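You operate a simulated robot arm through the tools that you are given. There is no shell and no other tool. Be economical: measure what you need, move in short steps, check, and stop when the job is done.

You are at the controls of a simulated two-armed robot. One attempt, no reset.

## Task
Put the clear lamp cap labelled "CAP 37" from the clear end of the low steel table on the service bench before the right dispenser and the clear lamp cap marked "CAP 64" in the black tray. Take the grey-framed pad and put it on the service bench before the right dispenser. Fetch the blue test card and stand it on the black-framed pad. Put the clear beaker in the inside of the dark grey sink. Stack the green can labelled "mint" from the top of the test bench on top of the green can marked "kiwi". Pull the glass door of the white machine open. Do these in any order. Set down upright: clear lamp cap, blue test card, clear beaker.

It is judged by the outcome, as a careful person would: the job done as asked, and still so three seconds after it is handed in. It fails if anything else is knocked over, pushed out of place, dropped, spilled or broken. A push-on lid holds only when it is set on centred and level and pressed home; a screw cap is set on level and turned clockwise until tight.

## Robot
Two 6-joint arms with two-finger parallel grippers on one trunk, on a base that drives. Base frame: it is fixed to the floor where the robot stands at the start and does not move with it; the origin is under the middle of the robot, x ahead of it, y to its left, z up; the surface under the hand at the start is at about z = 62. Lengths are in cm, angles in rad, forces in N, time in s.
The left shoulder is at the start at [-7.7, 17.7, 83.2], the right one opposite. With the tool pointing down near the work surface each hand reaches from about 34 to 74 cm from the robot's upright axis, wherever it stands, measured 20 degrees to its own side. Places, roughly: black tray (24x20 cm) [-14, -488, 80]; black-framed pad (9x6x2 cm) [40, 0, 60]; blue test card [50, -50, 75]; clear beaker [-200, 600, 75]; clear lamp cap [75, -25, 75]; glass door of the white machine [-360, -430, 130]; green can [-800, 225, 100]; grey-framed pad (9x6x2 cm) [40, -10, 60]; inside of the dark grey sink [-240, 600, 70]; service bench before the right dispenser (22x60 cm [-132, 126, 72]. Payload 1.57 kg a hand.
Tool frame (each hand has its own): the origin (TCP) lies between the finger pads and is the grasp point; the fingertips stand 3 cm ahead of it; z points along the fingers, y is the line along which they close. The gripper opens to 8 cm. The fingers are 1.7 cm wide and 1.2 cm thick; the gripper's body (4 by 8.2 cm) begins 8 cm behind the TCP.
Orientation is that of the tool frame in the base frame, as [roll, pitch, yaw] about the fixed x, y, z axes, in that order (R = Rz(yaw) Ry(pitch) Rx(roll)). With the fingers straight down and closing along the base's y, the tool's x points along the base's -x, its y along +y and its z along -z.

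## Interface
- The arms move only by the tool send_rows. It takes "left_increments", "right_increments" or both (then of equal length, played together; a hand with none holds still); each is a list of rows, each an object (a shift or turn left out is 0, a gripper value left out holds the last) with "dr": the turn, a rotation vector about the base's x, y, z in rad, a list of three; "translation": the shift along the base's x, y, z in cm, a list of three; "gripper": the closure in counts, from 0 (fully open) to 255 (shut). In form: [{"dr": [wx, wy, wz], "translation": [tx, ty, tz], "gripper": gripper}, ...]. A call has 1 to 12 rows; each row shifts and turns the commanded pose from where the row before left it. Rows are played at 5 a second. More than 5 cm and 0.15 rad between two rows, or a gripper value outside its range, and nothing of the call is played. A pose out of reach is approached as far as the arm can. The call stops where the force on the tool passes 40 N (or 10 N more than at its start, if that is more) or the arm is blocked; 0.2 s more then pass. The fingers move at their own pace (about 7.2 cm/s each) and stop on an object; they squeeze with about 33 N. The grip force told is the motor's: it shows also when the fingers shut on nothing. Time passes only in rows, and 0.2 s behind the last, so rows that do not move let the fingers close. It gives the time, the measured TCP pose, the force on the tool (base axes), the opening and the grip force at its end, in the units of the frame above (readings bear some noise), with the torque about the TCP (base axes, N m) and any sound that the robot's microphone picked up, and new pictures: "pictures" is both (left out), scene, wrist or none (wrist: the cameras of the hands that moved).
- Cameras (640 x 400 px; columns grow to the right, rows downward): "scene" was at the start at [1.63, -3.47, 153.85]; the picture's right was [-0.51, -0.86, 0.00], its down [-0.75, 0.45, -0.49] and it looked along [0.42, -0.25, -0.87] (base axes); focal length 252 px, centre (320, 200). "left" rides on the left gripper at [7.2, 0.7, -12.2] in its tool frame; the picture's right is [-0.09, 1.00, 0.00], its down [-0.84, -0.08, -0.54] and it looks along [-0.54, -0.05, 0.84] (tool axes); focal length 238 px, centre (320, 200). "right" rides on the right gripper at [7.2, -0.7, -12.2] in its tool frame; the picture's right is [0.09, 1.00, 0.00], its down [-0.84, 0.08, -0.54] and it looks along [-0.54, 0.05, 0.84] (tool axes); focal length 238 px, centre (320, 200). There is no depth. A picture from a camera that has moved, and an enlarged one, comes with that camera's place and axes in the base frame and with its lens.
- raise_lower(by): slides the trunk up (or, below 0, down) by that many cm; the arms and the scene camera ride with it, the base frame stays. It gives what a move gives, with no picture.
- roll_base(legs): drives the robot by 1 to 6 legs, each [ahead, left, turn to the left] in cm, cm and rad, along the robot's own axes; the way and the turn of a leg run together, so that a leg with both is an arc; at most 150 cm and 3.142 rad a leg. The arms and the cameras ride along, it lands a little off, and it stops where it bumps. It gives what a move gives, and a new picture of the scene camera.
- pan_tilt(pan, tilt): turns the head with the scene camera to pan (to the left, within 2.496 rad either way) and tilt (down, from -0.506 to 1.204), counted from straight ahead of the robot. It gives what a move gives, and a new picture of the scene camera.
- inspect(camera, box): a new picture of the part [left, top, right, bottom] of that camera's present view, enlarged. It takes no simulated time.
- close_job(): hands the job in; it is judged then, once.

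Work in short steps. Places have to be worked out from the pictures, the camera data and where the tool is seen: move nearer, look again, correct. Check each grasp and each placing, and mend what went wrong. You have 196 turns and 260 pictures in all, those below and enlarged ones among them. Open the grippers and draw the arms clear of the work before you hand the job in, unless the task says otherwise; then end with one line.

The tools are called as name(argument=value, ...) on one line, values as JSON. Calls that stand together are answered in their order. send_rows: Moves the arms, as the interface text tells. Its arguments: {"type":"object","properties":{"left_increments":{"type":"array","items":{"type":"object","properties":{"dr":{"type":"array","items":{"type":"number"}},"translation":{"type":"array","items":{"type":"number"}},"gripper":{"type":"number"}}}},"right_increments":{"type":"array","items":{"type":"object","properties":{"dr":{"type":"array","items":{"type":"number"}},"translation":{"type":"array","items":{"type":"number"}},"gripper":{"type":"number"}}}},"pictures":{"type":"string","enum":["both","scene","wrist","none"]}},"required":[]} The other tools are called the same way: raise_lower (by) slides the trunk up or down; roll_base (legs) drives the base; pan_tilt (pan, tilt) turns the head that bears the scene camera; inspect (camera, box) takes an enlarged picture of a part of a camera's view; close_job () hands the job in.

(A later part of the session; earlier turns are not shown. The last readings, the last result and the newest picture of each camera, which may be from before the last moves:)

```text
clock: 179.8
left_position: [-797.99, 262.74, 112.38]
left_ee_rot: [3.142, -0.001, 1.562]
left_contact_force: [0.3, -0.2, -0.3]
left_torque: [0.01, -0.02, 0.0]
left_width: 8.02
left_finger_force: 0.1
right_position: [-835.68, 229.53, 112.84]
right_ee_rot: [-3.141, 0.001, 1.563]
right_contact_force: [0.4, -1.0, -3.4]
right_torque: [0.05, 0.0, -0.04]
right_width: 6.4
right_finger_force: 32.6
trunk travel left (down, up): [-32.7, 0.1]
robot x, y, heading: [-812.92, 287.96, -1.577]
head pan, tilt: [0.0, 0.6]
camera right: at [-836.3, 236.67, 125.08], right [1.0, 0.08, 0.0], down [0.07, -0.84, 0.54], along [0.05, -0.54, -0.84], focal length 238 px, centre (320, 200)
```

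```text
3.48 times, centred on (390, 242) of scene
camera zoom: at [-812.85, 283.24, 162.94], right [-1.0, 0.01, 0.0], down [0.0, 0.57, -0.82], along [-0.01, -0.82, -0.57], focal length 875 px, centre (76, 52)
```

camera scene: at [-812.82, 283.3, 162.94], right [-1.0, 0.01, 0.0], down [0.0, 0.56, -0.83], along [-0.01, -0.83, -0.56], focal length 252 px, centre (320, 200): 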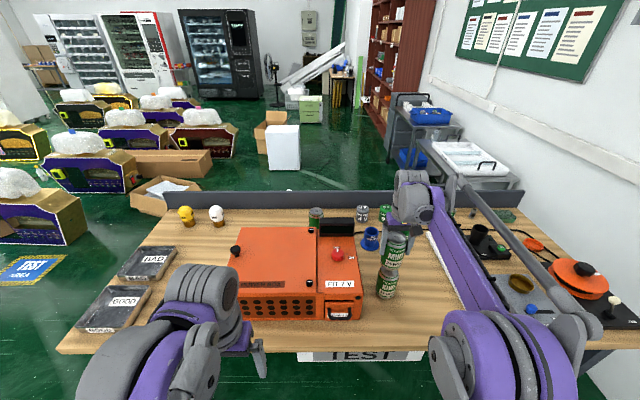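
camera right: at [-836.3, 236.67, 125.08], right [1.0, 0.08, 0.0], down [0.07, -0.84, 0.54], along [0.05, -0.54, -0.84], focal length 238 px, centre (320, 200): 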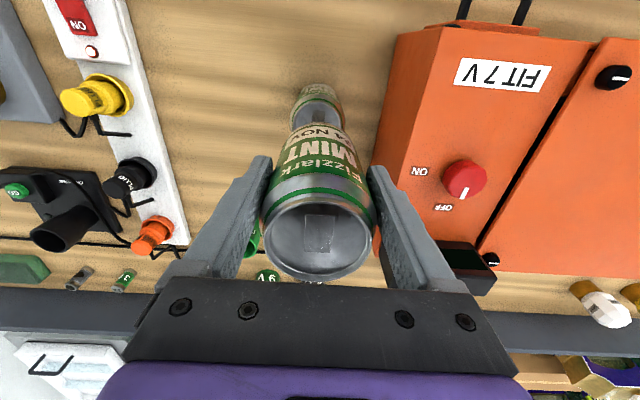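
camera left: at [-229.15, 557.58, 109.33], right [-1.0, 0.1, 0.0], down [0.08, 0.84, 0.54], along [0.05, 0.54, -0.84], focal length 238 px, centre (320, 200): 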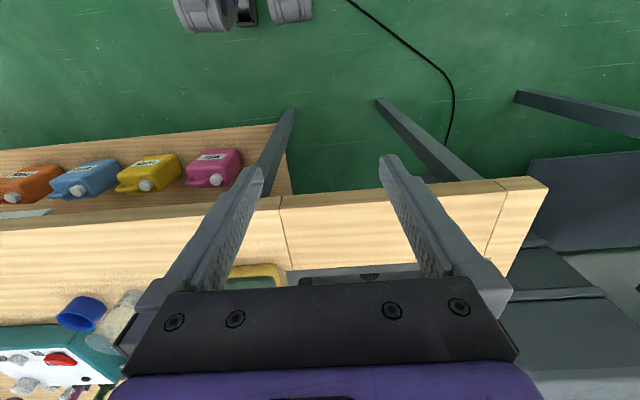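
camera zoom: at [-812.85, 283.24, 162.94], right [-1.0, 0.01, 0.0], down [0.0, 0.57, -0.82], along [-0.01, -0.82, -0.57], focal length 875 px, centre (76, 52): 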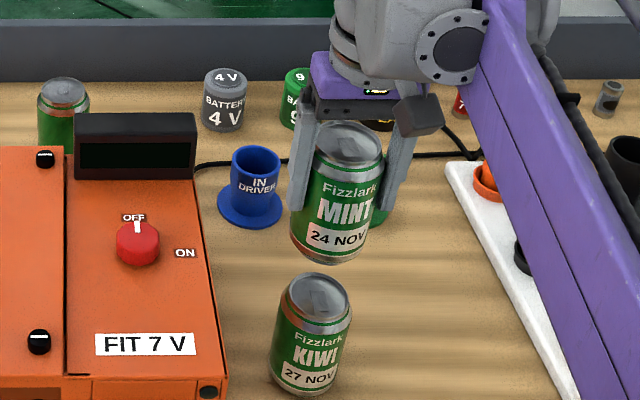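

I suspect the can sits about 1 cm off the TCP in -y within the grip. I zoom tightly on both lids to measure their relative offset.

inspect(camera="scene", box=[376, 215, 406, 240])

inspect(camera="scene", box=[374, 255, 404, 280])

```text
16.00 times, centred on (391, 228) of scene
camera zoom: at [-812.85, 283.24, 162.94], right [-1.0, 0.01, 0.0], down [0.0, 0.57, -0.82], along [-0.01, -0.82, -0.57], focal length 4024 px, centre (-816, -240)
```

zoom: 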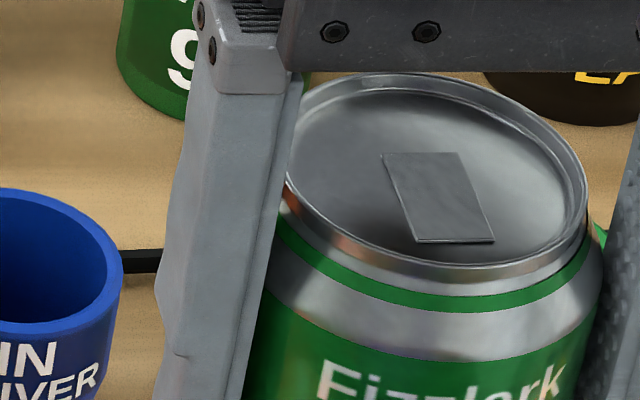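

```text
16.00 times, centred on (389, 268) of scene
camera zoom: at [-812.85, 283.24, 162.94], right [-1.0, 0.01, 0.0], down [0.0, 0.57, -0.82], along [-0.01, -0.82, -0.57], focal length 4024 px, centre (-784, -880)
```

zoom: 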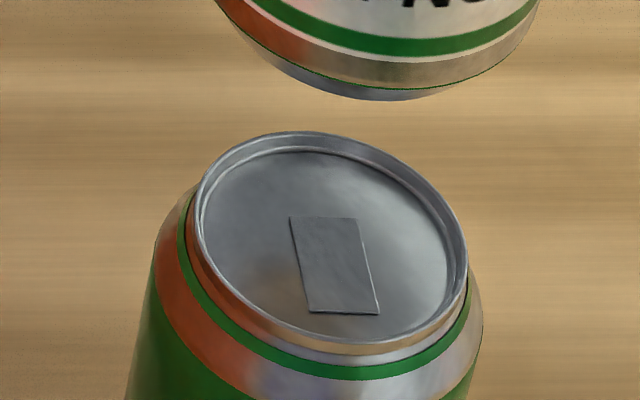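

Sizes and rays from both cameras agree: mint sits about 1.05 cm toward -y of kiwi, off-centre in the grip but vertical. I shift +1.05 in y and -0.15 in x, then lower again.

send_rows(right_increments=[{"translation": [-0.15, 1.05, 0]}, {"translation": [0, 0, -3]}, {"translation": [0, 0, -2]}, {"translation": [0, 0, -0.5]}, {}], pictures="none")

inspect(camera="scene", box=[372, 250, 408, 280])

inspect(camera="right", box=[250, 60, 400, 200])

```text
clock: 181.0
left_position: [-797.91, 262.76, 112.44]
left_ee_rot: [3.141, -0.001, 1.561]
left_contact_force: [0.3, 0.5, -0.2]
left_torque: [0.01, -0.01, -0.02]
left_width: 8.01
left_finger_force: 0.1
right_position: [-835.83, 230.5, 107.47]
right_ee_rot: [3.141, -0.001, 1.56]
right_contact_force: [-0.8, 0.3, -3.5]
right_torque: [0.07, -0.01, 0.0]
right_width: 6.43
right_finger_force: 33.1
trunk travel left (down, up): [-32.7, 0.1]
robot x, y, heading: [-813.09, 287.57, -1.583]
head pan, tilt: [0.0, 0.6]
```

```text
13.33 times, centred on (390, 265) of scene
camera zoom: at [-812.83, 283.26, 162.94], right [-1.0, 0.01, 0.0], down [0.0, 0.57, -0.82], along [-0.01, -0.82, -0.57], focal length 3353 px, centre (-613, -667)
```

zoom: 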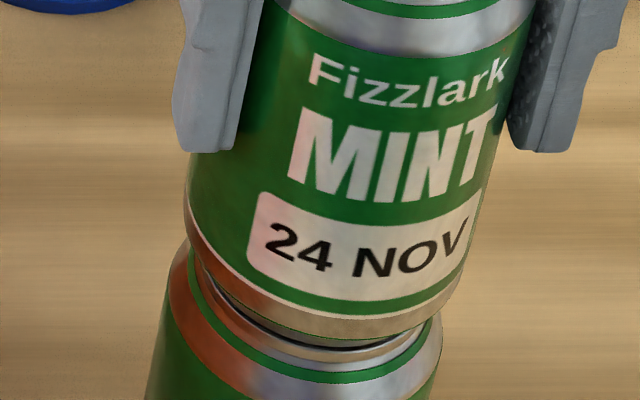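

```text
2.86 times, centred on (325, 130) of right
camera zoom: at [-836.42, 237.76, 119.56], right [1.0, 0.08, 0.0], down [0.07, -0.84, 0.54], along [0.05, -0.54, -0.84], focal length 681 px, centre (306, 400)
```

zoom: 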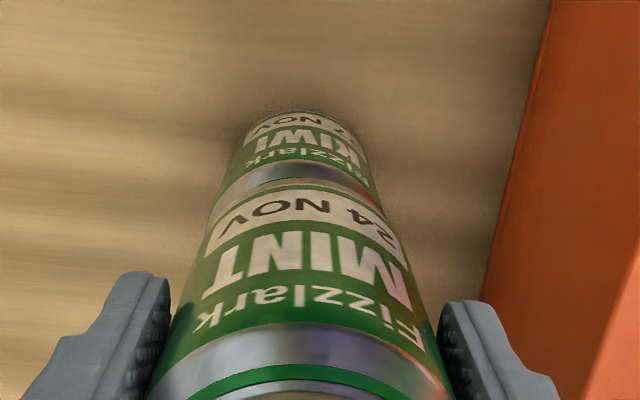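

That looks concentric now. I do the final lowering.

send_rows(right_increments=[{"translation": [0, 0, -0.2]}, {"translation": [0, 0, -0.15]}, {"translation": [0, 0, -0.1]}, {"translation": [0, 0, -0.1]}, {}], pictures="none")

```text
clock: 182.2
left_position: [-797.98, 262.88, 112.48]
left_ee_rot: [3.141, 0.003, 1.561]
left_contact_force: [0.8, 0.2, 0.3]
left_torque: [-0.01, 0.02, -0.02]
left_width: 8.0
left_finger_force: 0.0
right_position: [-835.72, 230.58, 106.92]
right_ee_rot: [3.14, 0.003, 1.561]
right_contact_force: [-1.7, -3.0, 15.8]
right_torque: [-0.49, 0.18, 0.01]
right_width: 6.46
right_finger_force: 32.9
trunk travel left (down, up): [-32.7, 0.1]
robot x, y, heading: [-813.08, 287.69, -1.587]
head pan, tilt: [0.0, 0.6]
```

send_rows(right_increments=[{"translation": [0, 0, 0.12]}, {}], pictures="none")

inspect(camera="scene", box=[366, 220, 414, 300])

```text
clock: 182.8
left_position: [-797.91, 262.86, 112.45]
left_ee_rot: [-3.141, 0.0, 1.563]
left_contact_force: [-0.5, -0.2, 0.0]
left_torque: [-0.01, -0.02, -0.01]
left_width: 8.01
left_finger_force: 0.0
right_position: [-835.82, 230.56, 106.92]
right_ee_rot: [3.14, 0.002, 1.561]
right_contact_force: [-2.1, -3.5, 11.0]
right_torque: [-0.45, 0.21, -0.03]
right_width: 6.43
right_finger_force: 33.1
trunk travel left (down, up): [-32.7, 0.1]
robot x, y, heading: [-812.91, 287.99, -1.578]
head pan, tilt: [0.0, 0.6]
```

```text
5.00 times, centred on (390, 260) of scene
camera zoom: at [-812.79, 283.37, 162.95], right [-1.0, 0.01, 0.0], down [0.0, 0.56, -0.83], along [-0.01, -0.83, -0.56], focal length 1257 px, centre (-30, -100)
```

zoom: 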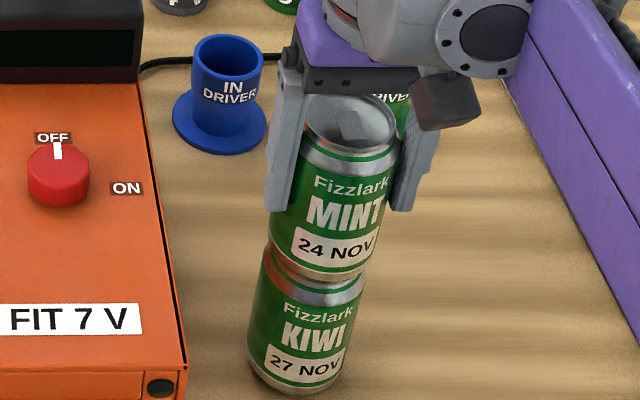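

Well stacked. I release gently and lift straight up.

send_rows(right_increments=[{"gripper": 45}, {"gripper": 30}, {"gripper": 10}, {"gripper": 0}, {"translation": [0, 0, 2]}, {"translation": [0, 0, 4]}, {"translation": [0, 0, 4]}, {"translation": [0, 3, 2]}, {"translation": [0, 4, 0]}, {"translation": [0, 4, 0]}], pictures="both")

```text
clock: 185.0
left_position: [-797.88, 262.88, 112.48]
left_ee_rot: [3.141, 0.003, 1.563]
left_contact_force: [0.1, 0.1, -0.9]
left_torque: [0.0, -0.01, 0.0]
left_width: 8.01
left_finger_force: 0.1
right_position: [-835.71, 241.74, 119.12]
right_ee_rot: [3.14, 0.003, 1.563]
right_contact_force: [-0.2, 0.2, 0.1]
right_torque: [0.01, 0.0, 0.02]
right_width: 8.0
right_finger_force: 0.1
trunk travel left (down, up): [-32.7, 0.1]
robot x, y, heading: [-812.89, 288.15, -1.579]
head pan, tilt: [0.0, 0.6]
camera scene: at [-812.8, 283.48, 162.94], right [-1.0, 0.01, 0.0], down [0.0, 0.56, -0.83], along [-0.01, -0.83, -0.56], focal length 252 px, centre (320, 200)
camera right: at [-836.41, 248.98, 131.22], right [1.0, 0.08, 0.0], down [0.07, -0.84, 0.54], along [0.05, -0.54, -0.84], focal length 238 px, centre (320, 200)
```

scene: 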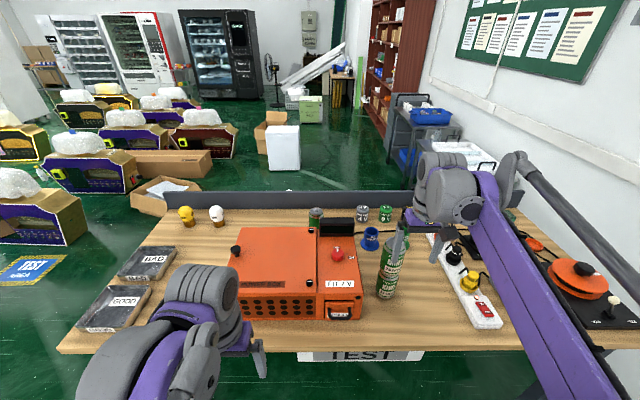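
right: 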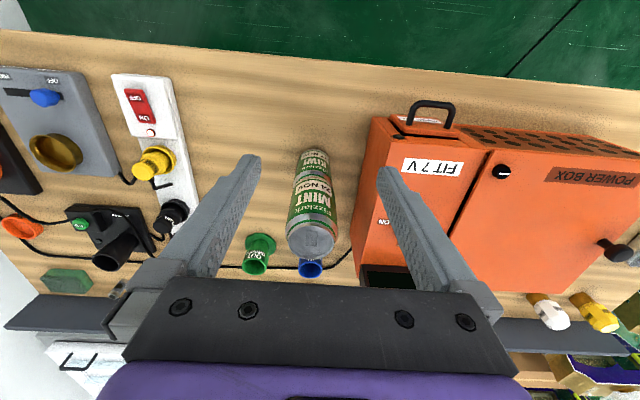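

The stack stands. Next is the white machine's glass door near (-360,-430), so I zoom in on the far machines from here.

pan_tilt(pan=0.55, tilt=0.25)

inspect(camera="scene", box=[200, 80, 440, 240])

```text
clock: 185.9
left_position: [-797.92, 262.76, 112.41]
left_ee_rot: [3.141, 0.0, 1.562]
left_contact_force: [0.2, 0.6, 0.6]
left_torque: [0.02, 0.02, -0.04]
left_width: 7.99
left_finger_force: 0.1
right_position: [-835.82, 241.63, 118.94]
right_ee_rot: [-3.141, 0.001, 1.563]
right_contact_force: [-0.6, -0.1, -0.3]
right_torque: [0.03, 0.0, 0.01]
right_width: 8.01
right_finger_force: 0.0
trunk travel left (down, up): [-32.7, 0.1]
robot x, y, heading: [-812.6, 287.89, -1.577]
head pan, tilt: [0.55, 0.25]
camera scene: at [-807.93, 284.14, 166.16], right [-0.86, -0.51, 0.0], down [-0.13, 0.21, -0.97], along [0.5, -0.83, -0.25], focal length 252 px, centre (320, 200)
```

scene: 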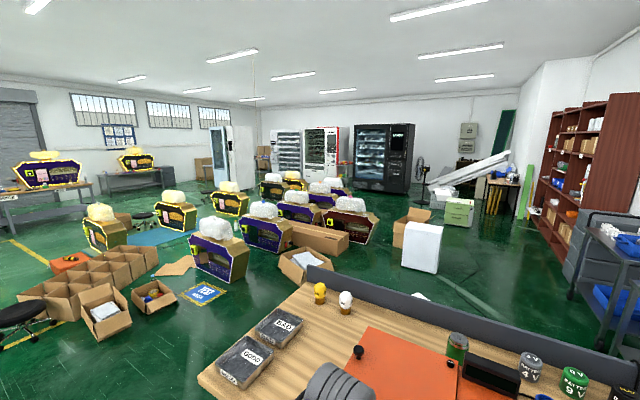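

```text
2.50 times, centred on (320, 160) of scene
camera zoom: at [-807.93, 284.14, 166.16], right [-0.86, -0.51, 0.0], down [-0.13, 0.21, -0.97], along [0.5, -0.83, -0.25], focal length 629 px, centre (320, 300)
```

zoom: 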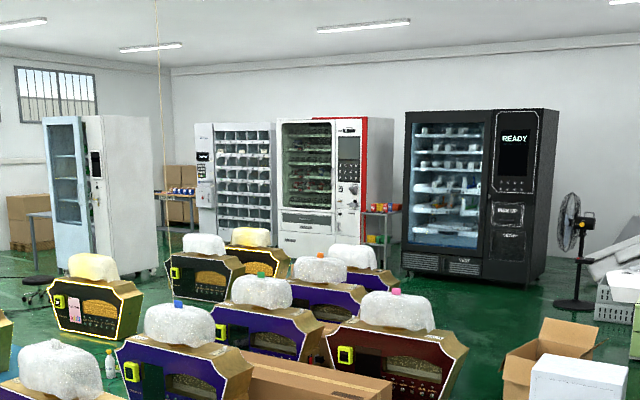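

The white, red-edged machine in the middle is the one at about (-360,-430). The floor array blocks the direct way, so I return east first, fetch CAP 64 from the table, and reach the machine and tray from that side.

send_rows(right_increments=[{"translation": [0, 3, 0]}, {"translation": [0, 3, -3]}, {"translation": [0, 3, -3]}], pictures="none")

roll_base(legs=[[-40, 0, 0], [0, 0, 1.575], [150, 0, 0], [150, 0, 0], [150, 0, 0], [143, 0, 0]])

```text
clock: 186.7
left_position: [-798.0, 262.87, 112.46]
left_ee_rot: [-3.141, 0.0, 1.562]
left_contact_force: [0.4, 1.0, -0.6]
left_torque: [0.02, -0.03, 0.03]
left_width: 7.97
left_finger_force: 0.0
right_position: [-835.89, 250.65, 112.91]
right_ee_rot: [-3.141, 0.002, 1.562]
right_contact_force: [-0.1, -0.2, -0.3]
right_torque: [-0.05, -0.01, -0.02]
right_width: 8.0
right_finger_force: 0.2
trunk travel left (down, up): [-32.7, 0.1]
robot x, y, heading: [-813.08, 287.56, -1.58]
head pan, tilt: [0.55, 0.25]
```

```text
clock: 221.0
left_position: [-191.52, 327.25, 112.39]
left_ee_rot: [3.141, 0.0, 3.114]
left_contact_force: [-0.1, 0.4, 0.1]
left_torque: [-0.01, -0.01, -0.05]
left_width: 8.01
left_finger_force: 0.0
right_position: [-180.23, 289.11, 112.84]
right_ee_rot: [-3.142, -0.003, 3.113]
right_contact_force: [-0.2, 0.1, -0.1]
right_torque: [0.02, 0.01, 0.01]
right_width: 8.01
right_finger_force: 0.1
trunk travel left (down, up): [-32.7, 0.1]
robot x, y, heading: [-216.93, 312.89, -0.024]
head pan, tilt: [0.55, 0.25]
camera scene: at [-213.15, 317.42, 166.16], right [0.5, -0.87, 0.0], down [-0.21, -0.12, -0.97], along [0.84, 0.48, -0.25], focal length 252 px, centre (320, 200)
```

scene: 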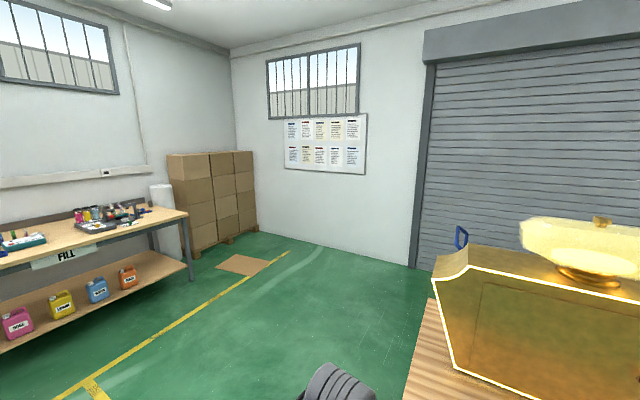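

roll_base(legs=[[0, -127, 0.024], [0, -126, 0], [95, -45, 0], [112, -12, 0]])

pan_tilt(pan=-1.4, tilt=0.35)

```text
clock: 253.5
left_position: [13.8, 18.61, 112.41]
left_ee_rot: [-3.14, 0.0, -3.139]
left_contact_force: [-0.4, 0.0, 0.7]
left_torque: [-0.03, 0.01, 0.0]
left_width: 8.0
left_finger_force: 0.0
right_position: [26.39, -19.17, 112.85]
right_ee_rot: [-3.141, 0.0, -3.139]
right_contact_force: [0.4, 0.3, 0.8]
right_torque: [0.0, 0.0, -0.01]
right_width: 7.98
right_finger_force: 0.0
trunk travel left (down, up): [-32.7, 0.1]
robot x, y, heading: [-11.6, 3.18, 0.004]
head pan, tilt: [0.55, 0.25]
camera scene: at [-7.45, 8.12, 166.16], right [0.53, -0.85, 0.0], down [-0.21, -0.13, -0.97], along [0.82, 0.51, -0.25], focal length 252 px, centre (320, 200)
```

scene: 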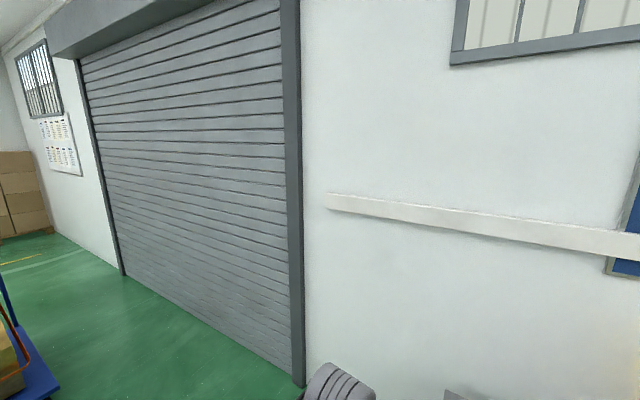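

```text
clock: 255.4
left_position: [13.8, 18.54, 112.48]
left_ee_rot: [3.141, -0.001, -3.138]
left_contact_force: [0.2, 0.5, -0.3]
left_torque: [0.03, -0.02, -0.02]
left_width: 8.0
left_finger_force: 0.1
right_position: [26.43, -19.2, 112.84]
right_ee_rot: [-3.14, -0.001, -3.138]
right_contact_force: [-0.6, 0.1, -0.3]
right_torque: [0.01, 0.05, -0.03]
right_width: 8.0
right_finger_force: 0.2
trunk travel left (down, up): [-32.7, 0.1]
robot x, y, heading: [-11.08, 3.4, 0.006]
head pan, tilt: [-1.4, 0.351]
camera scene: at [-13.74, -5.96, 165.22], right [-0.98, -0.18, 0.0], down [-0.06, 0.34, -0.94], along [0.16, -0.92, -0.34], focal length 252 px, centre (320, 200)
```

scene: 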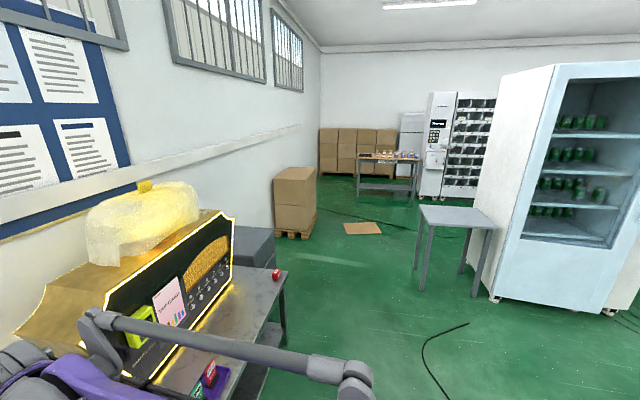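

I lower the trunk to its original height and drive up to the table for CAP 64.

raise_lower(by=-5.2)

roll_base(legs=[[15, -3, -0.005]])

send_rows(right_increments=[{"translation": [4, 2, -3]}, {"translation": [4, 2, -3]}, {"translation": [4, 3, -3]}, {"translation": [4, 3, -3]}, {"translation": [4, 2, -3]}, {"translation": [2, 0, -3]}], pictures="wrist")

```text
clock: 256.3
left_position: [13.8, 18.63, 107.21]
left_ee_rot: [-3.141, 0.0, -3.139]
left_contact_force: [0.0, -0.5, 0.9]
left_torque: [-0.01, 0.0, -0.02]
left_width: 8.02
left_finger_force: 0.0
right_position: [26.57, -19.22, 107.71]
right_ee_rot: [3.141, -0.001, -3.139]
right_contact_force: [-0.1, -0.4, 0.1]
right_torque: [-0.02, 0.04, 0.0]
right_width: 7.99
right_finger_force: 0.0
trunk travel left (down, up): [-27.5, 5.3]
robot x, y, heading: [-11.26, 3.14, 0.007]
head pan, tilt: [-1.4, 0.351]
```

```text
clock: 257.7
left_position: [28.6, 15.58, 107.26]
left_ee_rot: [-3.141, 0.0, -3.14]
left_contact_force: [-0.1, -0.8, 0.9]
left_torque: [0.01, 0.01, -0.01]
left_width: 8.0
left_finger_force: 0.1
right_position: [41.1, -22.35, 107.75]
right_ee_rot: [-3.141, 0.001, 3.141]
right_contact_force: [0.0, 0.5, -0.8]
right_torque: [0.02, 0.01, 0.07]
right_width: 7.96
right_finger_force: 0.1
trunk travel left (down, up): [-27.5, 5.3]
robot x, y, heading: [3.65, 0.64, -0.001]
head pan, tilt: [-1.4, 0.351]
camera scene: at [1.23, -8.93, 159.75], right [-0.99, -0.17, 0.0], down [-0.06, 0.34, -0.94], along [0.16, -0.93, -0.34], focal length 252 px, centre (320, 200)
```

scene: 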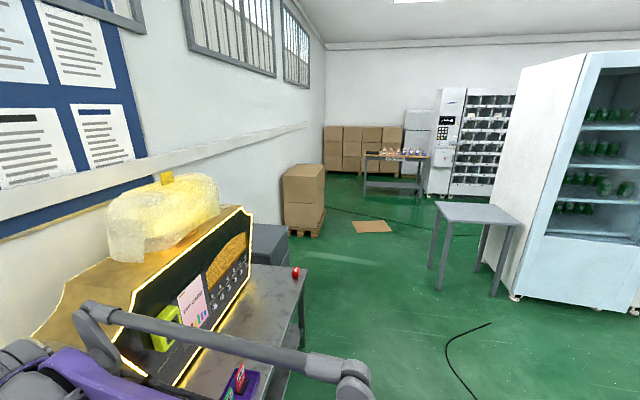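

```text
refused: row 1 steps farther than a row can; nothing moved
```

send_rows(right_increments=[{"translation": [3.5, 2, -2.5]}, {"translation": [3.5, 2, -2.5]}, {"translation": [3.5, 2.2, -2.5]}, {"translation": [3.5, 2.2, -2.5]}, {"translation": [3.5, 2.2, -2.5]}, {"translation": [3.5, 2.2, -2.5]}, {"translation": [2, 2.2, -2]}, {"translation": [0, 2, -2]}], pictures="wrist")

```text
clock: 259.5
left_position: [28.67, 15.61, 107.13]
left_ee_rot: [3.141, 0.0, 3.141]
left_contact_force: [1.4, 0.2, -0.5]
left_torque: [-0.02, 0.0, 0.01]
left_width: 7.99
left_finger_force: 0.1
right_position: [64.21, -5.17, 88.76]
right_ee_rot: [3.141, 0.0, 3.139]
right_contact_force: [0.1, 0.7, -0.1]
right_torque: [0.01, -0.01, -0.03]
right_width: 8.01
right_finger_force: 0.0
trunk travel left (down, up): [-27.5, 5.3]
robot x, y, heading: [3.62, 0.53, 0.001]
head pan, tilt: [-1.4, 0.351]
camera right: at [56.96, -5.85, 100.89], right [-0.09, 1.0, 0.0], down [0.84, 0.08, 0.54], along [0.54, 0.05, -0.84], focal length 238 px, centre (320, 200)
```

right: 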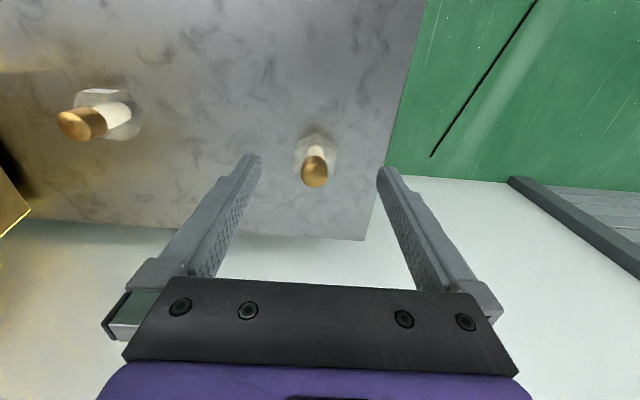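

CAP 64's top is at (71.0,-5.2). I go above it and descend most of the way.

send_rows(right_increments=[{"translation": [4, 0, 0]}, {"translation": [2.8, 0, -3]}, {"translation": [0, 0, -4]}, {"translation": [0, 0, -3]}, {}], pictures="wrist")

```text
clock: 260.7
left_position: [28.58, 15.55, 107.31]
left_ee_rot: [-3.141, 0.0, 3.141]
left_contact_force: [-0.2, -0.4, 0.5]
left_torque: [-0.01, 0.01, 0.02]
left_width: 8.02
left_finger_force: 0.1
right_position: [70.88, -5.4, 78.84]
right_ee_rot: [-3.141, 0.0, -3.141]
right_contact_force: [-0.2, -0.5, -0.3]
right_torque: [0.02, -0.01, -0.03]
right_width: 7.99
right_finger_force: 0.1
trunk travel left (down, up): [-27.5, 5.3]
robot x, y, heading: [3.71, 0.3, -0.002]
head pan, tilt: [-1.4, 0.351]
camera right: at [63.73, -6.07, 90.99], right [-0.09, 1.0, 0.0], down [0.84, 0.08, 0.54], along [0.54, 0.05, -0.84], focal length 238 px, centre (320, 200)
```

right: 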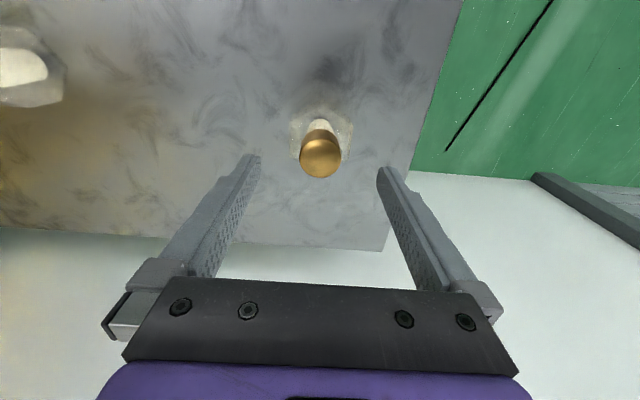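

send_rows(right_increments=[{"translation": [0.4, 0, -3]}, {"translation": [0, 0, -3]}, {"translation": [0, 0, -1.1]}, {}, {"gripper": 255}, {"gripper": 255}, {"gripper": 255}, {"gripper": 255}, {"translation": [0, 0, 3]}, {"translation": [0, 0, 4]}, {"translation": [0, 0, 4]}], pictures="wrist")

```text
clock: 263.1
left_position: [28.49, 15.43, 107.32]
left_ee_rot: [3.141, 0.0, 3.141]
left_contact_force: [0.2, -0.1, 0.5]
left_torque: [-0.01, -0.02, 0.0]
left_width: 7.99
left_finger_force: 0.1
right_position: [71.35, -5.27, 82.73]
right_ee_rot: [3.141, 0.0, 3.141]
right_contact_force: [0.0, -0.2, -1.3]
right_torque: [-0.01, 0.01, 0.02]
right_width: 3.63
right_finger_force: 33.2
trunk travel left (down, up): [-27.5, 5.3]
robot x, y, heading: [3.83, 0.19, 0.002]
head pan, tilt: [-1.4, 0.351]
camera right: at [64.14, -5.93, 94.94], right [-0.09, 1.0, 0.0], down [0.84, 0.08, 0.54], along [0.54, 0.05, -0.84], focal length 238 px, centre (320, 200)
```

right: 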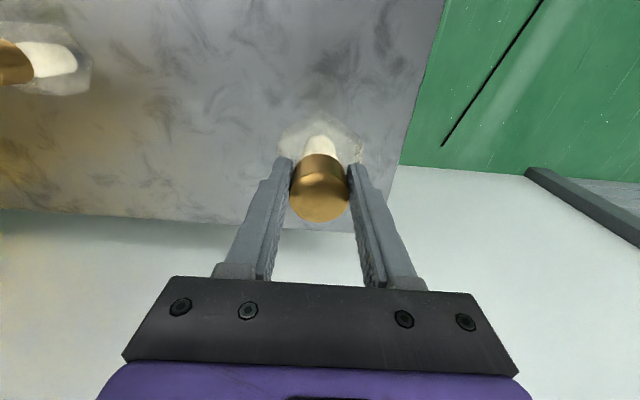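

CAP 64 is held. I raise and retract it, back off, turn to face -y and drive partway toward the tray bench.

send_rows(right_increments=[{"translation": [-2, -1, 4]}, {"translation": [-2, -2, 4]}, {"translation": [-4, -2.5, 1]}, {"translation": [-4, -2.5, 0]}, {"translation": [-4, -2.5, 0]}, {"translation": [-4, -2.5, 0]}, {"translation": [-4, -2, 0]}, {"translation": [-3, 0, 0]}], left_increments=[{"translation": [0, 0, -2]}, {"translation": [0, 0, -2]}, {"translation": [0, 0, -2]}, {}, {}, {}, {}, {}], pictures="none")

roll_base(legs=[[-28, 0, 0], [0, 0, -1.572], [140, 0, 0], [60, 0, 0]])

pan_tilt(pan=0.0, tilt=0.35)

```text
clock: 264.9
left_position: [28.58, 15.54, 101.24]
left_ee_rot: [3.141, 0.0, -3.141]
left_contact_force: [-0.7, 0.2, 0.7]
left_torque: [0.01, 0.01, 0.02]
left_width: 7.99
left_finger_force: 0.1
right_position: [44.17, -20.32, 91.71]
right_ee_rot: [3.141, 0.002, -3.14]
right_contact_force: [0.4, 0.7, -1.4]
right_torque: [0.04, 0.02, 0.02]
right_width: 3.68
right_finger_force: 32.8
trunk travel left (down, up): [-27.5, 5.3]
robot x, y, heading: [3.35, 0.19, 0.001]
head pan, tilt: [-1.4, 0.351]
```

```text
clock: 280.3
left_position: [-8.74, -224.9, 101.3]
left_ee_rot: [3.141, 0.0, 1.572]
left_contact_force: [0.4, 0.4, 0.1]
left_torque: [0.01, 0.0, -0.01]
left_width: 7.99
left_finger_force: 0.1
right_position: [-44.78, -240.59, 91.59]
right_ee_rot: [3.141, 0.0, 1.574]
right_contact_force: [0.3, 0.9, -1.0]
right_torque: [0.06, 0.0, -0.01]
right_width: 3.64
right_finger_force: 32.9
trunk travel left (down, up): [-27.5, 5.3]
robot x, y, heading: [-24.09, -199.56, -1.573]
head pan, tilt: [-1.4, 0.351]
camera scene: at [-33.11, -197.56, 159.76], right [-0.17, 0.99, 0.0], down [0.34, 0.06, -0.94], along [-0.93, -0.16, -0.34], focal length 252 px, centre (320, 200)
```

scene: 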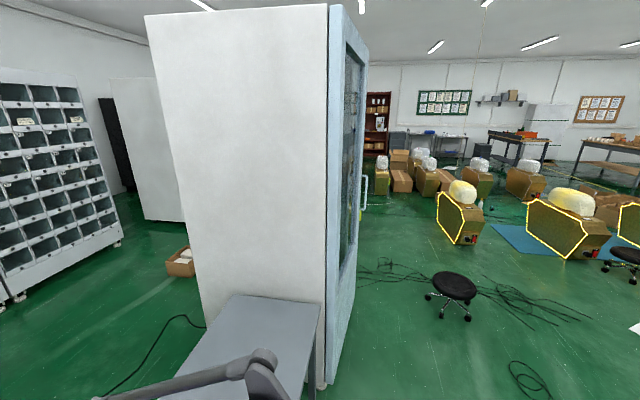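

```text
clock: 281.8
left_position: [-8.86, -224.83, 101.26]
left_ee_rot: [-3.142, 0.001, 1.573]
left_contact_force: [-0.8, -0.6, 0.6]
left_torque: [-0.02, 0.01, 0.01]
left_width: 7.99
left_finger_force: 0.0
right_position: [-44.69, -240.64, 91.66]
right_ee_rot: [3.14, 0.0, 1.573]
right_contact_force: [-0.5, 0.6, -2.6]
right_torque: [0.03, 0.0, -0.01]
right_width: 3.63
right_finger_force: 33.2
trunk travel left (down, up): [-27.5, 5.3]
robot x, y, heading: [-24.16, -200.2, -1.569]
head pan, tilt: [0.0, 0.351]
camera scene: at [-23.93, -205.26, 159.76], right [-1.0, 0.0, 0.0], down [0.0, 0.34, -0.94], along [0.0, -0.94, -0.34], focal length 252 px, centre (320, 200)
```

scene: 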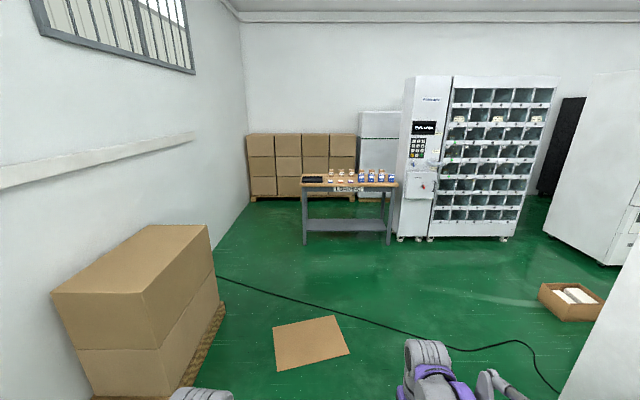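

The tray bench is at about x -113..-5, y≈-490 and beyond, with the black tray on its left end. I route around the loose cardboard sheet on the floor.

roll_base(legs=[[86, 0, 0], [0, -71, 0], [146, 0, 0], [0, 86, 0]])

pan_tilt(pan=0.0, tilt=0.7)

```text
clock: 306.9
left_position: [5.04, -459.02, 101.26]
left_ee_rot: [-3.141, 0.0, 1.552]
left_contact_force: [0.3, 0.0, 0.1]
left_torque: [0.0, 0.02, -0.03]
left_width: 8.0
left_finger_force: 0.1
right_position: [-31.24, -473.88, 91.55]
right_ee_rot: [-3.141, 0.0, 1.552]
right_contact_force: [0.5, -1.0, -1.1]
right_torque: [0.02, 0.04, -0.01]
right_width: 3.65
right_finger_force: 32.8
trunk travel left (down, up): [-27.5, 5.3]
robot x, y, heading: [-9.8, -433.87, -1.59]
head pan, tilt: [0.0, 0.351]
camera scene: at [-9.66, -439.14, 159.76], right [-1.0, 0.02, 0.0], down [0.01, 0.34, -0.94], along [-0.02, -0.94, -0.34], focal length 252 px, centre (320, 200)
```

scene: 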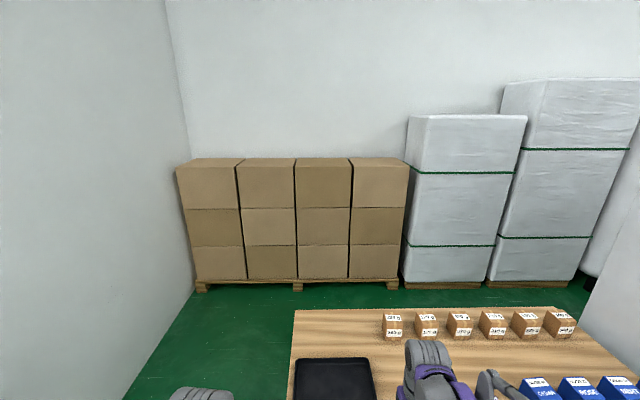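

```text
clock: 307.8
left_position: [5.03, -459.03, 101.27]
left_ee_rot: [-3.14, 0.0, 1.551]
left_contact_force: [-0.4, 0.9, -0.5]
left_torque: [0.0, -0.02, -0.01]
left_width: 8.04
left_finger_force: 0.2
right_position: [-31.06, -474.02, 91.57]
right_ee_rot: [-3.141, -0.001, 1.554]
right_contact_force: [0.5, -0.2, -1.1]
right_torque: [0.02, 0.02, -0.01]
right_width: 3.64
right_finger_force: 33.3
trunk travel left (down, up): [-27.5, 5.3]
robot x, y, heading: [-9.56, -433.93, -1.594]
head pan, tilt: [0.0, 0.7]
camera scene: at [-9.65, -438.32, 156.63], right [-1.0, 0.02, 0.0], down [0.01, 0.64, -0.77], along [-0.01, -0.77, -0.64], focal length 252 px, centre (320, 200)
```

scene: 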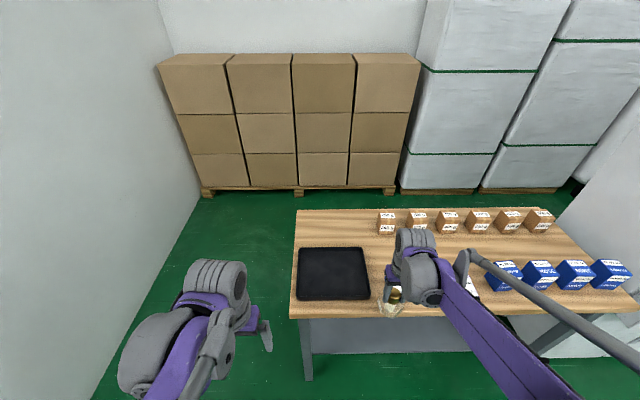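

The tray centre is at about (-15,-490) with the bench near z≈79. I raise the cap and carry it over the tray.

send_rows(right_increments=[{"translation": [0, 0, 4]}, {"translation": [0, 0, 3]}, {"translation": [4, -3, 0]}, {"translation": [4, -3, 0]}, {"translation": [4, -4, 0]}, {"translation": [3, -4, 0]}, {}], pictures="both")

```text
refused: row 5 steps farther than a row can; nothing moved
```

send_rows(right_increments=[{"translation": [0, 0, 4]}, {"translation": [0, 0, 3]}, {"translation": [3.5, -3, 0]}, {"translation": [3.5, -3, 0]}, {"translation": [3.5, -3.3, 0]}, {"translation": [3, -3.3, 0]}, {"translation": [2, -3, 0]}], pictures="both")

```text
clock: 309.4
left_position: [5.04, -459.06, 101.26]
left_ee_rot: [-3.141, 0.0, 1.553]
left_contact_force: [-0.1, -0.1, 0.5]
left_torque: [-0.01, 0.0, 0.01]
left_width: 8.0
left_finger_force: 0.2
right_position: [-15.61, -489.9, 98.68]
right_ee_rot: [3.141, -0.001, 1.552]
right_contact_force: [-0.1, 0.2, -1.1]
right_torque: [0.03, 0.0, -0.02]
right_width: 3.67
right_finger_force: 32.7
trunk travel left (down, up): [-27.5, 5.3]
robot x, y, heading: [-9.7, -434.02, -1.59]
head pan, tilt: [0.0, 0.7]
camera scene: at [-9.61, -438.43, 156.62], right [-1.0, 0.02, 0.0], down [0.01, 0.64, -0.76], along [-0.01, -0.76, -0.64], focal length 252 px, centre (320, 200)
camera right: at [-16.08, -482.51, 110.82], right [1.0, 0.07, 0.0], down [0.06, -0.84, 0.54], along [0.04, -0.54, -0.84], focal length 238 px, centre (320, 200)
```

scene: 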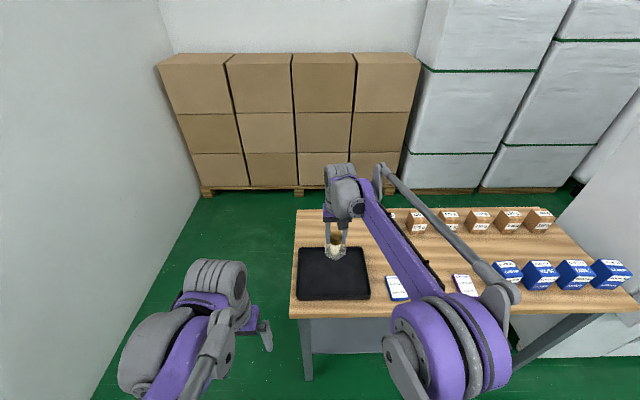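
right: 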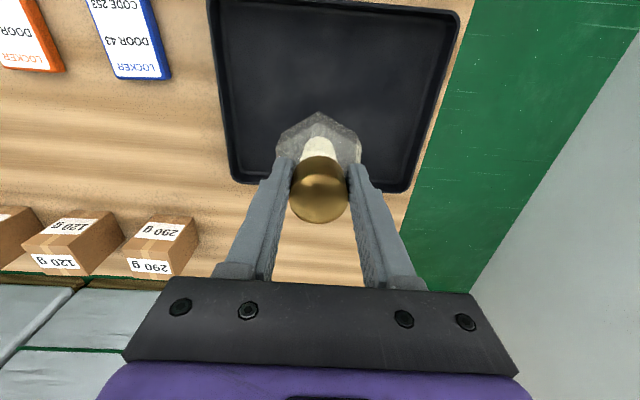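

The cap is nearly centred over the tray. I lower it, slowly at the end.

send_rows(right_increments=[{"translation": [0.7, 0.8, -2]}, {"translation": [0, 0, -2]}, {"translation": [0, 0, -1]}, {"translation": [0, 0, -0.7]}, {"translation": [0, 0, -0.5]}, {"translation": [0, 0, -0.5]}, {"translation": [0, 0, -0.4]}, {}], pictures="wrist")

```text
clock: 311.2
left_position: [4.97, -459.05, 101.25]
left_ee_rot: [-3.141, -0.001, 1.551]
left_contact_force: [-0.3, 0.2, 0.4]
left_torque: [-0.02, 0.01, -0.02]
left_width: 8.01
left_finger_force: 0.0
right_position: [-14.96, -488.78, 91.61]
right_ee_rot: [3.141, 0.001, 1.553]
right_contact_force: [0.2, -0.7, -1.4]
right_torque: [-0.03, -0.03, 0.03]
right_width: 3.64
right_finger_force: 33.1
trunk travel left (down, up): [-27.5, 5.3]
robot x, y, heading: [-9.73, -433.66, -1.588]
head pan, tilt: [0.0, 0.7]
camera right: at [-15.49, -481.62, 103.75], right [1.0, 0.07, 0.0], down [0.06, -0.84, 0.54], along [0.04, -0.54, -0.84], focal length 238 px, centre (320, 200)
```

right: 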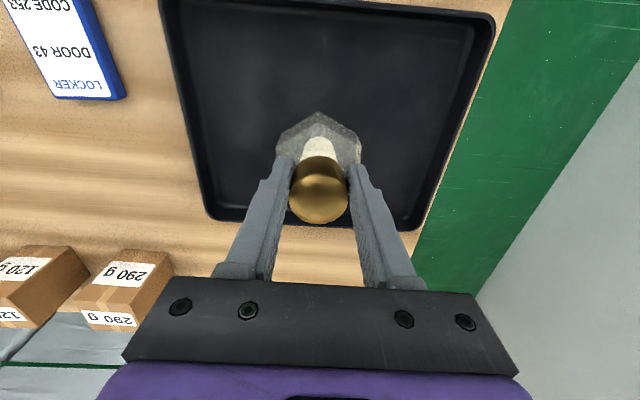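

send_rows(right_increments=[{"translation": [0, 0, -0.4]}, {"translation": [0, 0, -0.3]}, {"translation": [0, 0, -0.3]}, {"translation": [0, 0, -0.3]}, {"translation": [0, 0, -0.3]}, {}], pictures="none")

```text
clock: 312.6
left_position: [5.1, -458.93, 101.31]
left_ee_rot: [3.142, 0.0, 1.552]
left_contact_force: [-0.3, -0.6, -0.3]
left_torque: [0.02, 0.02, 0.02]
left_width: 8.01
left_finger_force: 0.1
right_position: [-15.11, -488.81, 90.06]
right_ee_rot: [3.141, 0.003, 1.55]
right_contact_force: [-2.1, -6.2, 25.8]
right_torque: [-0.47, -0.04, -0.01]
right_width: 3.66
right_finger_force: 32.9
trunk travel left (down, up): [-27.5, 5.3]
robot x, y, heading: [-9.73, -434.14, -1.594]
head pan, tilt: [0.0, 0.7]
```

Contact at 90.06. I ease off, release and lift.

send_rows(right_increments=[{"translation": [0, 0, 0.15]}, {"gripper": 80}, {"gripper": 40}, {"gripper": 0}, {"translation": [0, 0, 4]}, {"translation": [0, 0, 4]}, {"translation": [0, 0, 4]}, {"translation": [0, 4, 0]}, {"translation": [-2, 4, 0]}, {"translation": [-3, 3.5, 0]}], pictures="both")

```text
clock: 314.8
left_position: [4.97, -458.9, 101.3]
left_ee_rot: [3.14, -0.001, 1.551]
left_contact_force: [-0.3, 0.5, 0.6]
left_torque: [0.0, -0.01, 0.0]
left_width: 8.0
left_finger_force: 0.1
right_position: [-20.03, -477.14, 102.08]
right_ee_rot: [3.141, 0.001, 1.554]
right_contact_force: [0.9, 0.6, 0.2]
right_torque: [-0.03, -0.04, 0.0]
right_width: 8.01
right_finger_force: 0.1
trunk travel left (down, up): [-27.5, 5.3]
robot x, y, heading: [-9.62, -433.82, -1.587]
head pan, tilt: [0.0, 0.7]
camera scene: at [-9.72, -438.16, 156.62], right [-1.0, 0.02, 0.0], down [0.01, 0.64, -0.77], along [-0.01, -0.77, -0.64], focal length 252 px, centre (320, 200)
camera right: at [-20.57, -469.87, 114.28], right [1.0, 0.07, 0.0], down [0.06, -0.84, 0.54], along [0.04, -0.54, -0.84], focal length 238 px, centre (320, 200)
```

scene: 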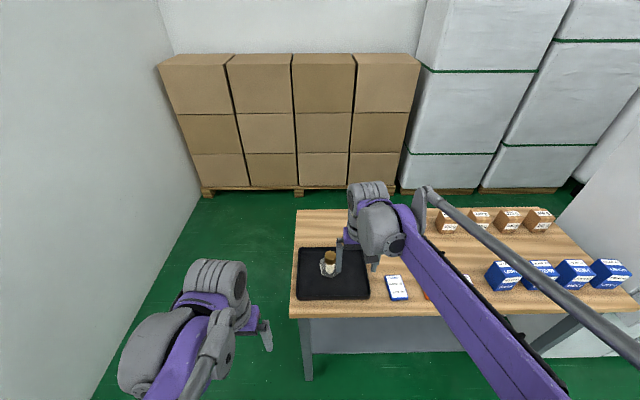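
right: 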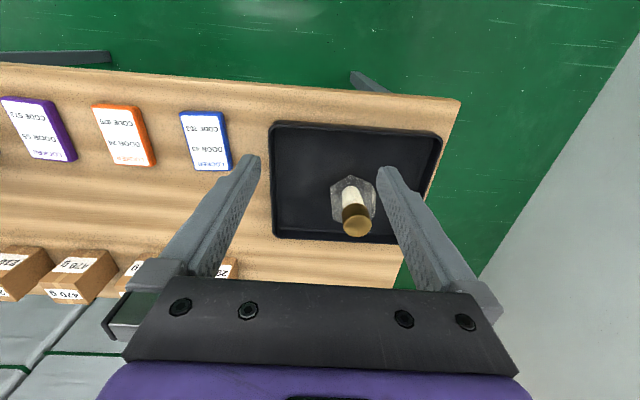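

CAP 64 stands in the tray. Now I look to the right toward the white machine and the carton on the floor.

pan_tilt(pan=-1.55, tilt=0.3)

```text
clock: 316.4
left_position: [5.04, -458.98, 101.21]
left_ee_rot: [-3.141, 0.001, 1.551]
left_contact_force: [0.1, -0.5, 0.5]
left_torque: [-0.02, -0.01, 0.0]
left_width: 7.99
left_finger_force: 0.0
right_position: [-19.96, -477.27, 102.15]
right_ee_rot: [3.141, 0.001, 1.552]
right_contact_force: [-0.3, -0.3, -0.3]
right_torque: [0.01, -0.02, 0.01]
right_width: 7.98
right_finger_force: 0.1
trunk travel left (down, up): [-27.5, 5.3]
robot x, y, heading: [-9.48, -433.73, -1.586]
head pan, tilt: [-1.55, 0.3]
camera scene: at [-18.83, -429.85, 160.23], right [0.0, 1.0, 0.0], down [0.3, 0.0, -0.96], along [-0.96, 0.0, -0.3], focal length 252 px, centre (320, 200)
```

scene: 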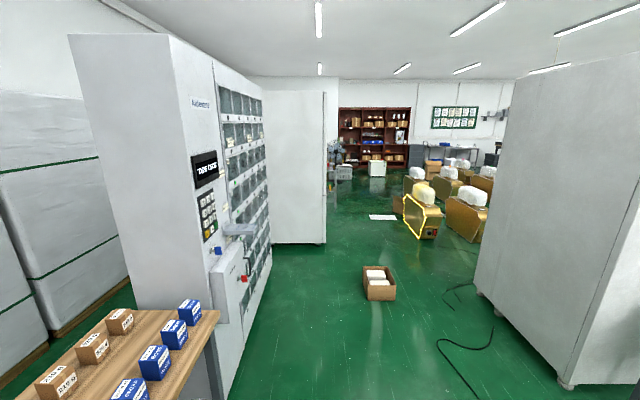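

inspect(camera="scene", box=[220, 70, 460, 260])

roll_base(legs=[[-2, 0, -1.565], [140, 0, 0]])

pan_tilt(pan=-0.1, tilt=0.35)

```text
2.11 times, centred on (340, 165) of scene
camera zoom: at [-18.83, -429.85, 160.23], right [0.0, 1.0, 0.0], down [0.3, 0.0, -0.96], along [-0.96, 0.0, -0.3], focal length 529 px, centre (278, 274)
```

zoom: 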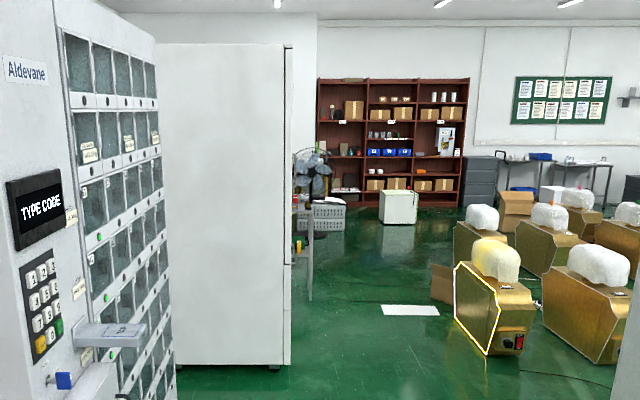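

```text
clock: 327.1
left_position: [-172.81, -447.06, 101.31]
left_ee_rot: [3.14, -0.001, -0.012]
left_contact_force: [0.0, -0.5, -0.3]
left_torque: [0.0, 0.02, 0.01]
left_width: 8.0
left_finger_force: 0.0
right_position: [-191.11, -422.03, 102.1]
right_ee_rot: [-3.14, 0.0, -0.011]
right_contact_force: [-0.7, 0.2, -0.2]
right_torque: [0.02, -0.04, -0.01]
right_width: 7.96
right_finger_force: 0.0
trunk travel left (down, up): [-27.5, 5.3]
robot x, y, heading: [-147.46, -432.33, 3.133]
head pan, tilt: [-1.55, 0.3]
camera scene: at [-143.51, -423.0, 160.23], right [1.0, 0.01, 0.0], down [0.0, -0.3, -0.96], along [-0.01, 0.96, -0.3], focal length 252 px, centre (320, 200)
```

scene: 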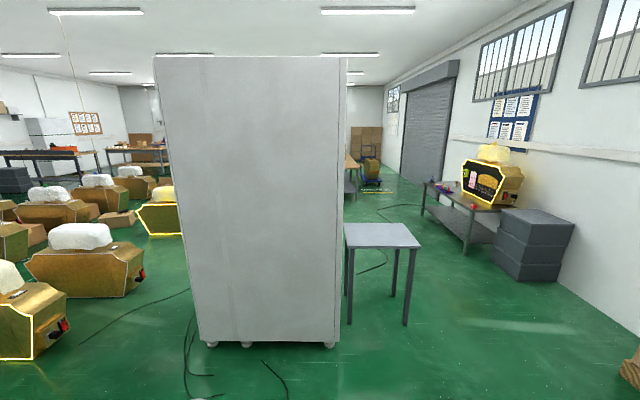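

```text
clock: 328.7
left_position: [-172.8, -447.06, 101.23]
left_ee_rot: [3.141, 0.001, -0.011]
left_contact_force: [0.1, 0.3, 0.1]
left_torque: [-0.01, 0.02, -0.02]
left_width: 8.01
left_finger_force: 0.1
right_position: [-191.27, -422.01, 101.97]
right_ee_rot: [3.14, 0.0, -0.012]
right_contact_force: [-0.7, 0.6, -1.7]
right_torque: [-0.01, 0.0, 0.0]
right_width: 7.99
right_finger_force: 0.0
trunk travel left (down, up): [-27.5, 5.3]
robot x, y, heading: [-147.41, -432.39, 3.126]
head pan, tilt: [-0.099, 0.351]
camera scene: at [-152.67, -431.29, 159.76], right [0.11, 0.99, 0.0], down [0.34, -0.04, -0.94], along [-0.93, 0.11, -0.34], focal length 252 px, centre (320, 200)
```

scene: 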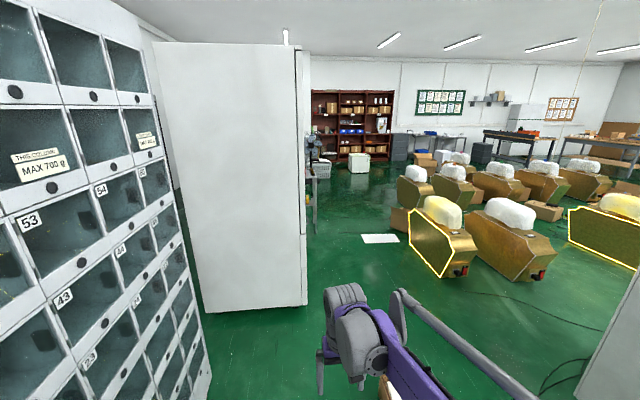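

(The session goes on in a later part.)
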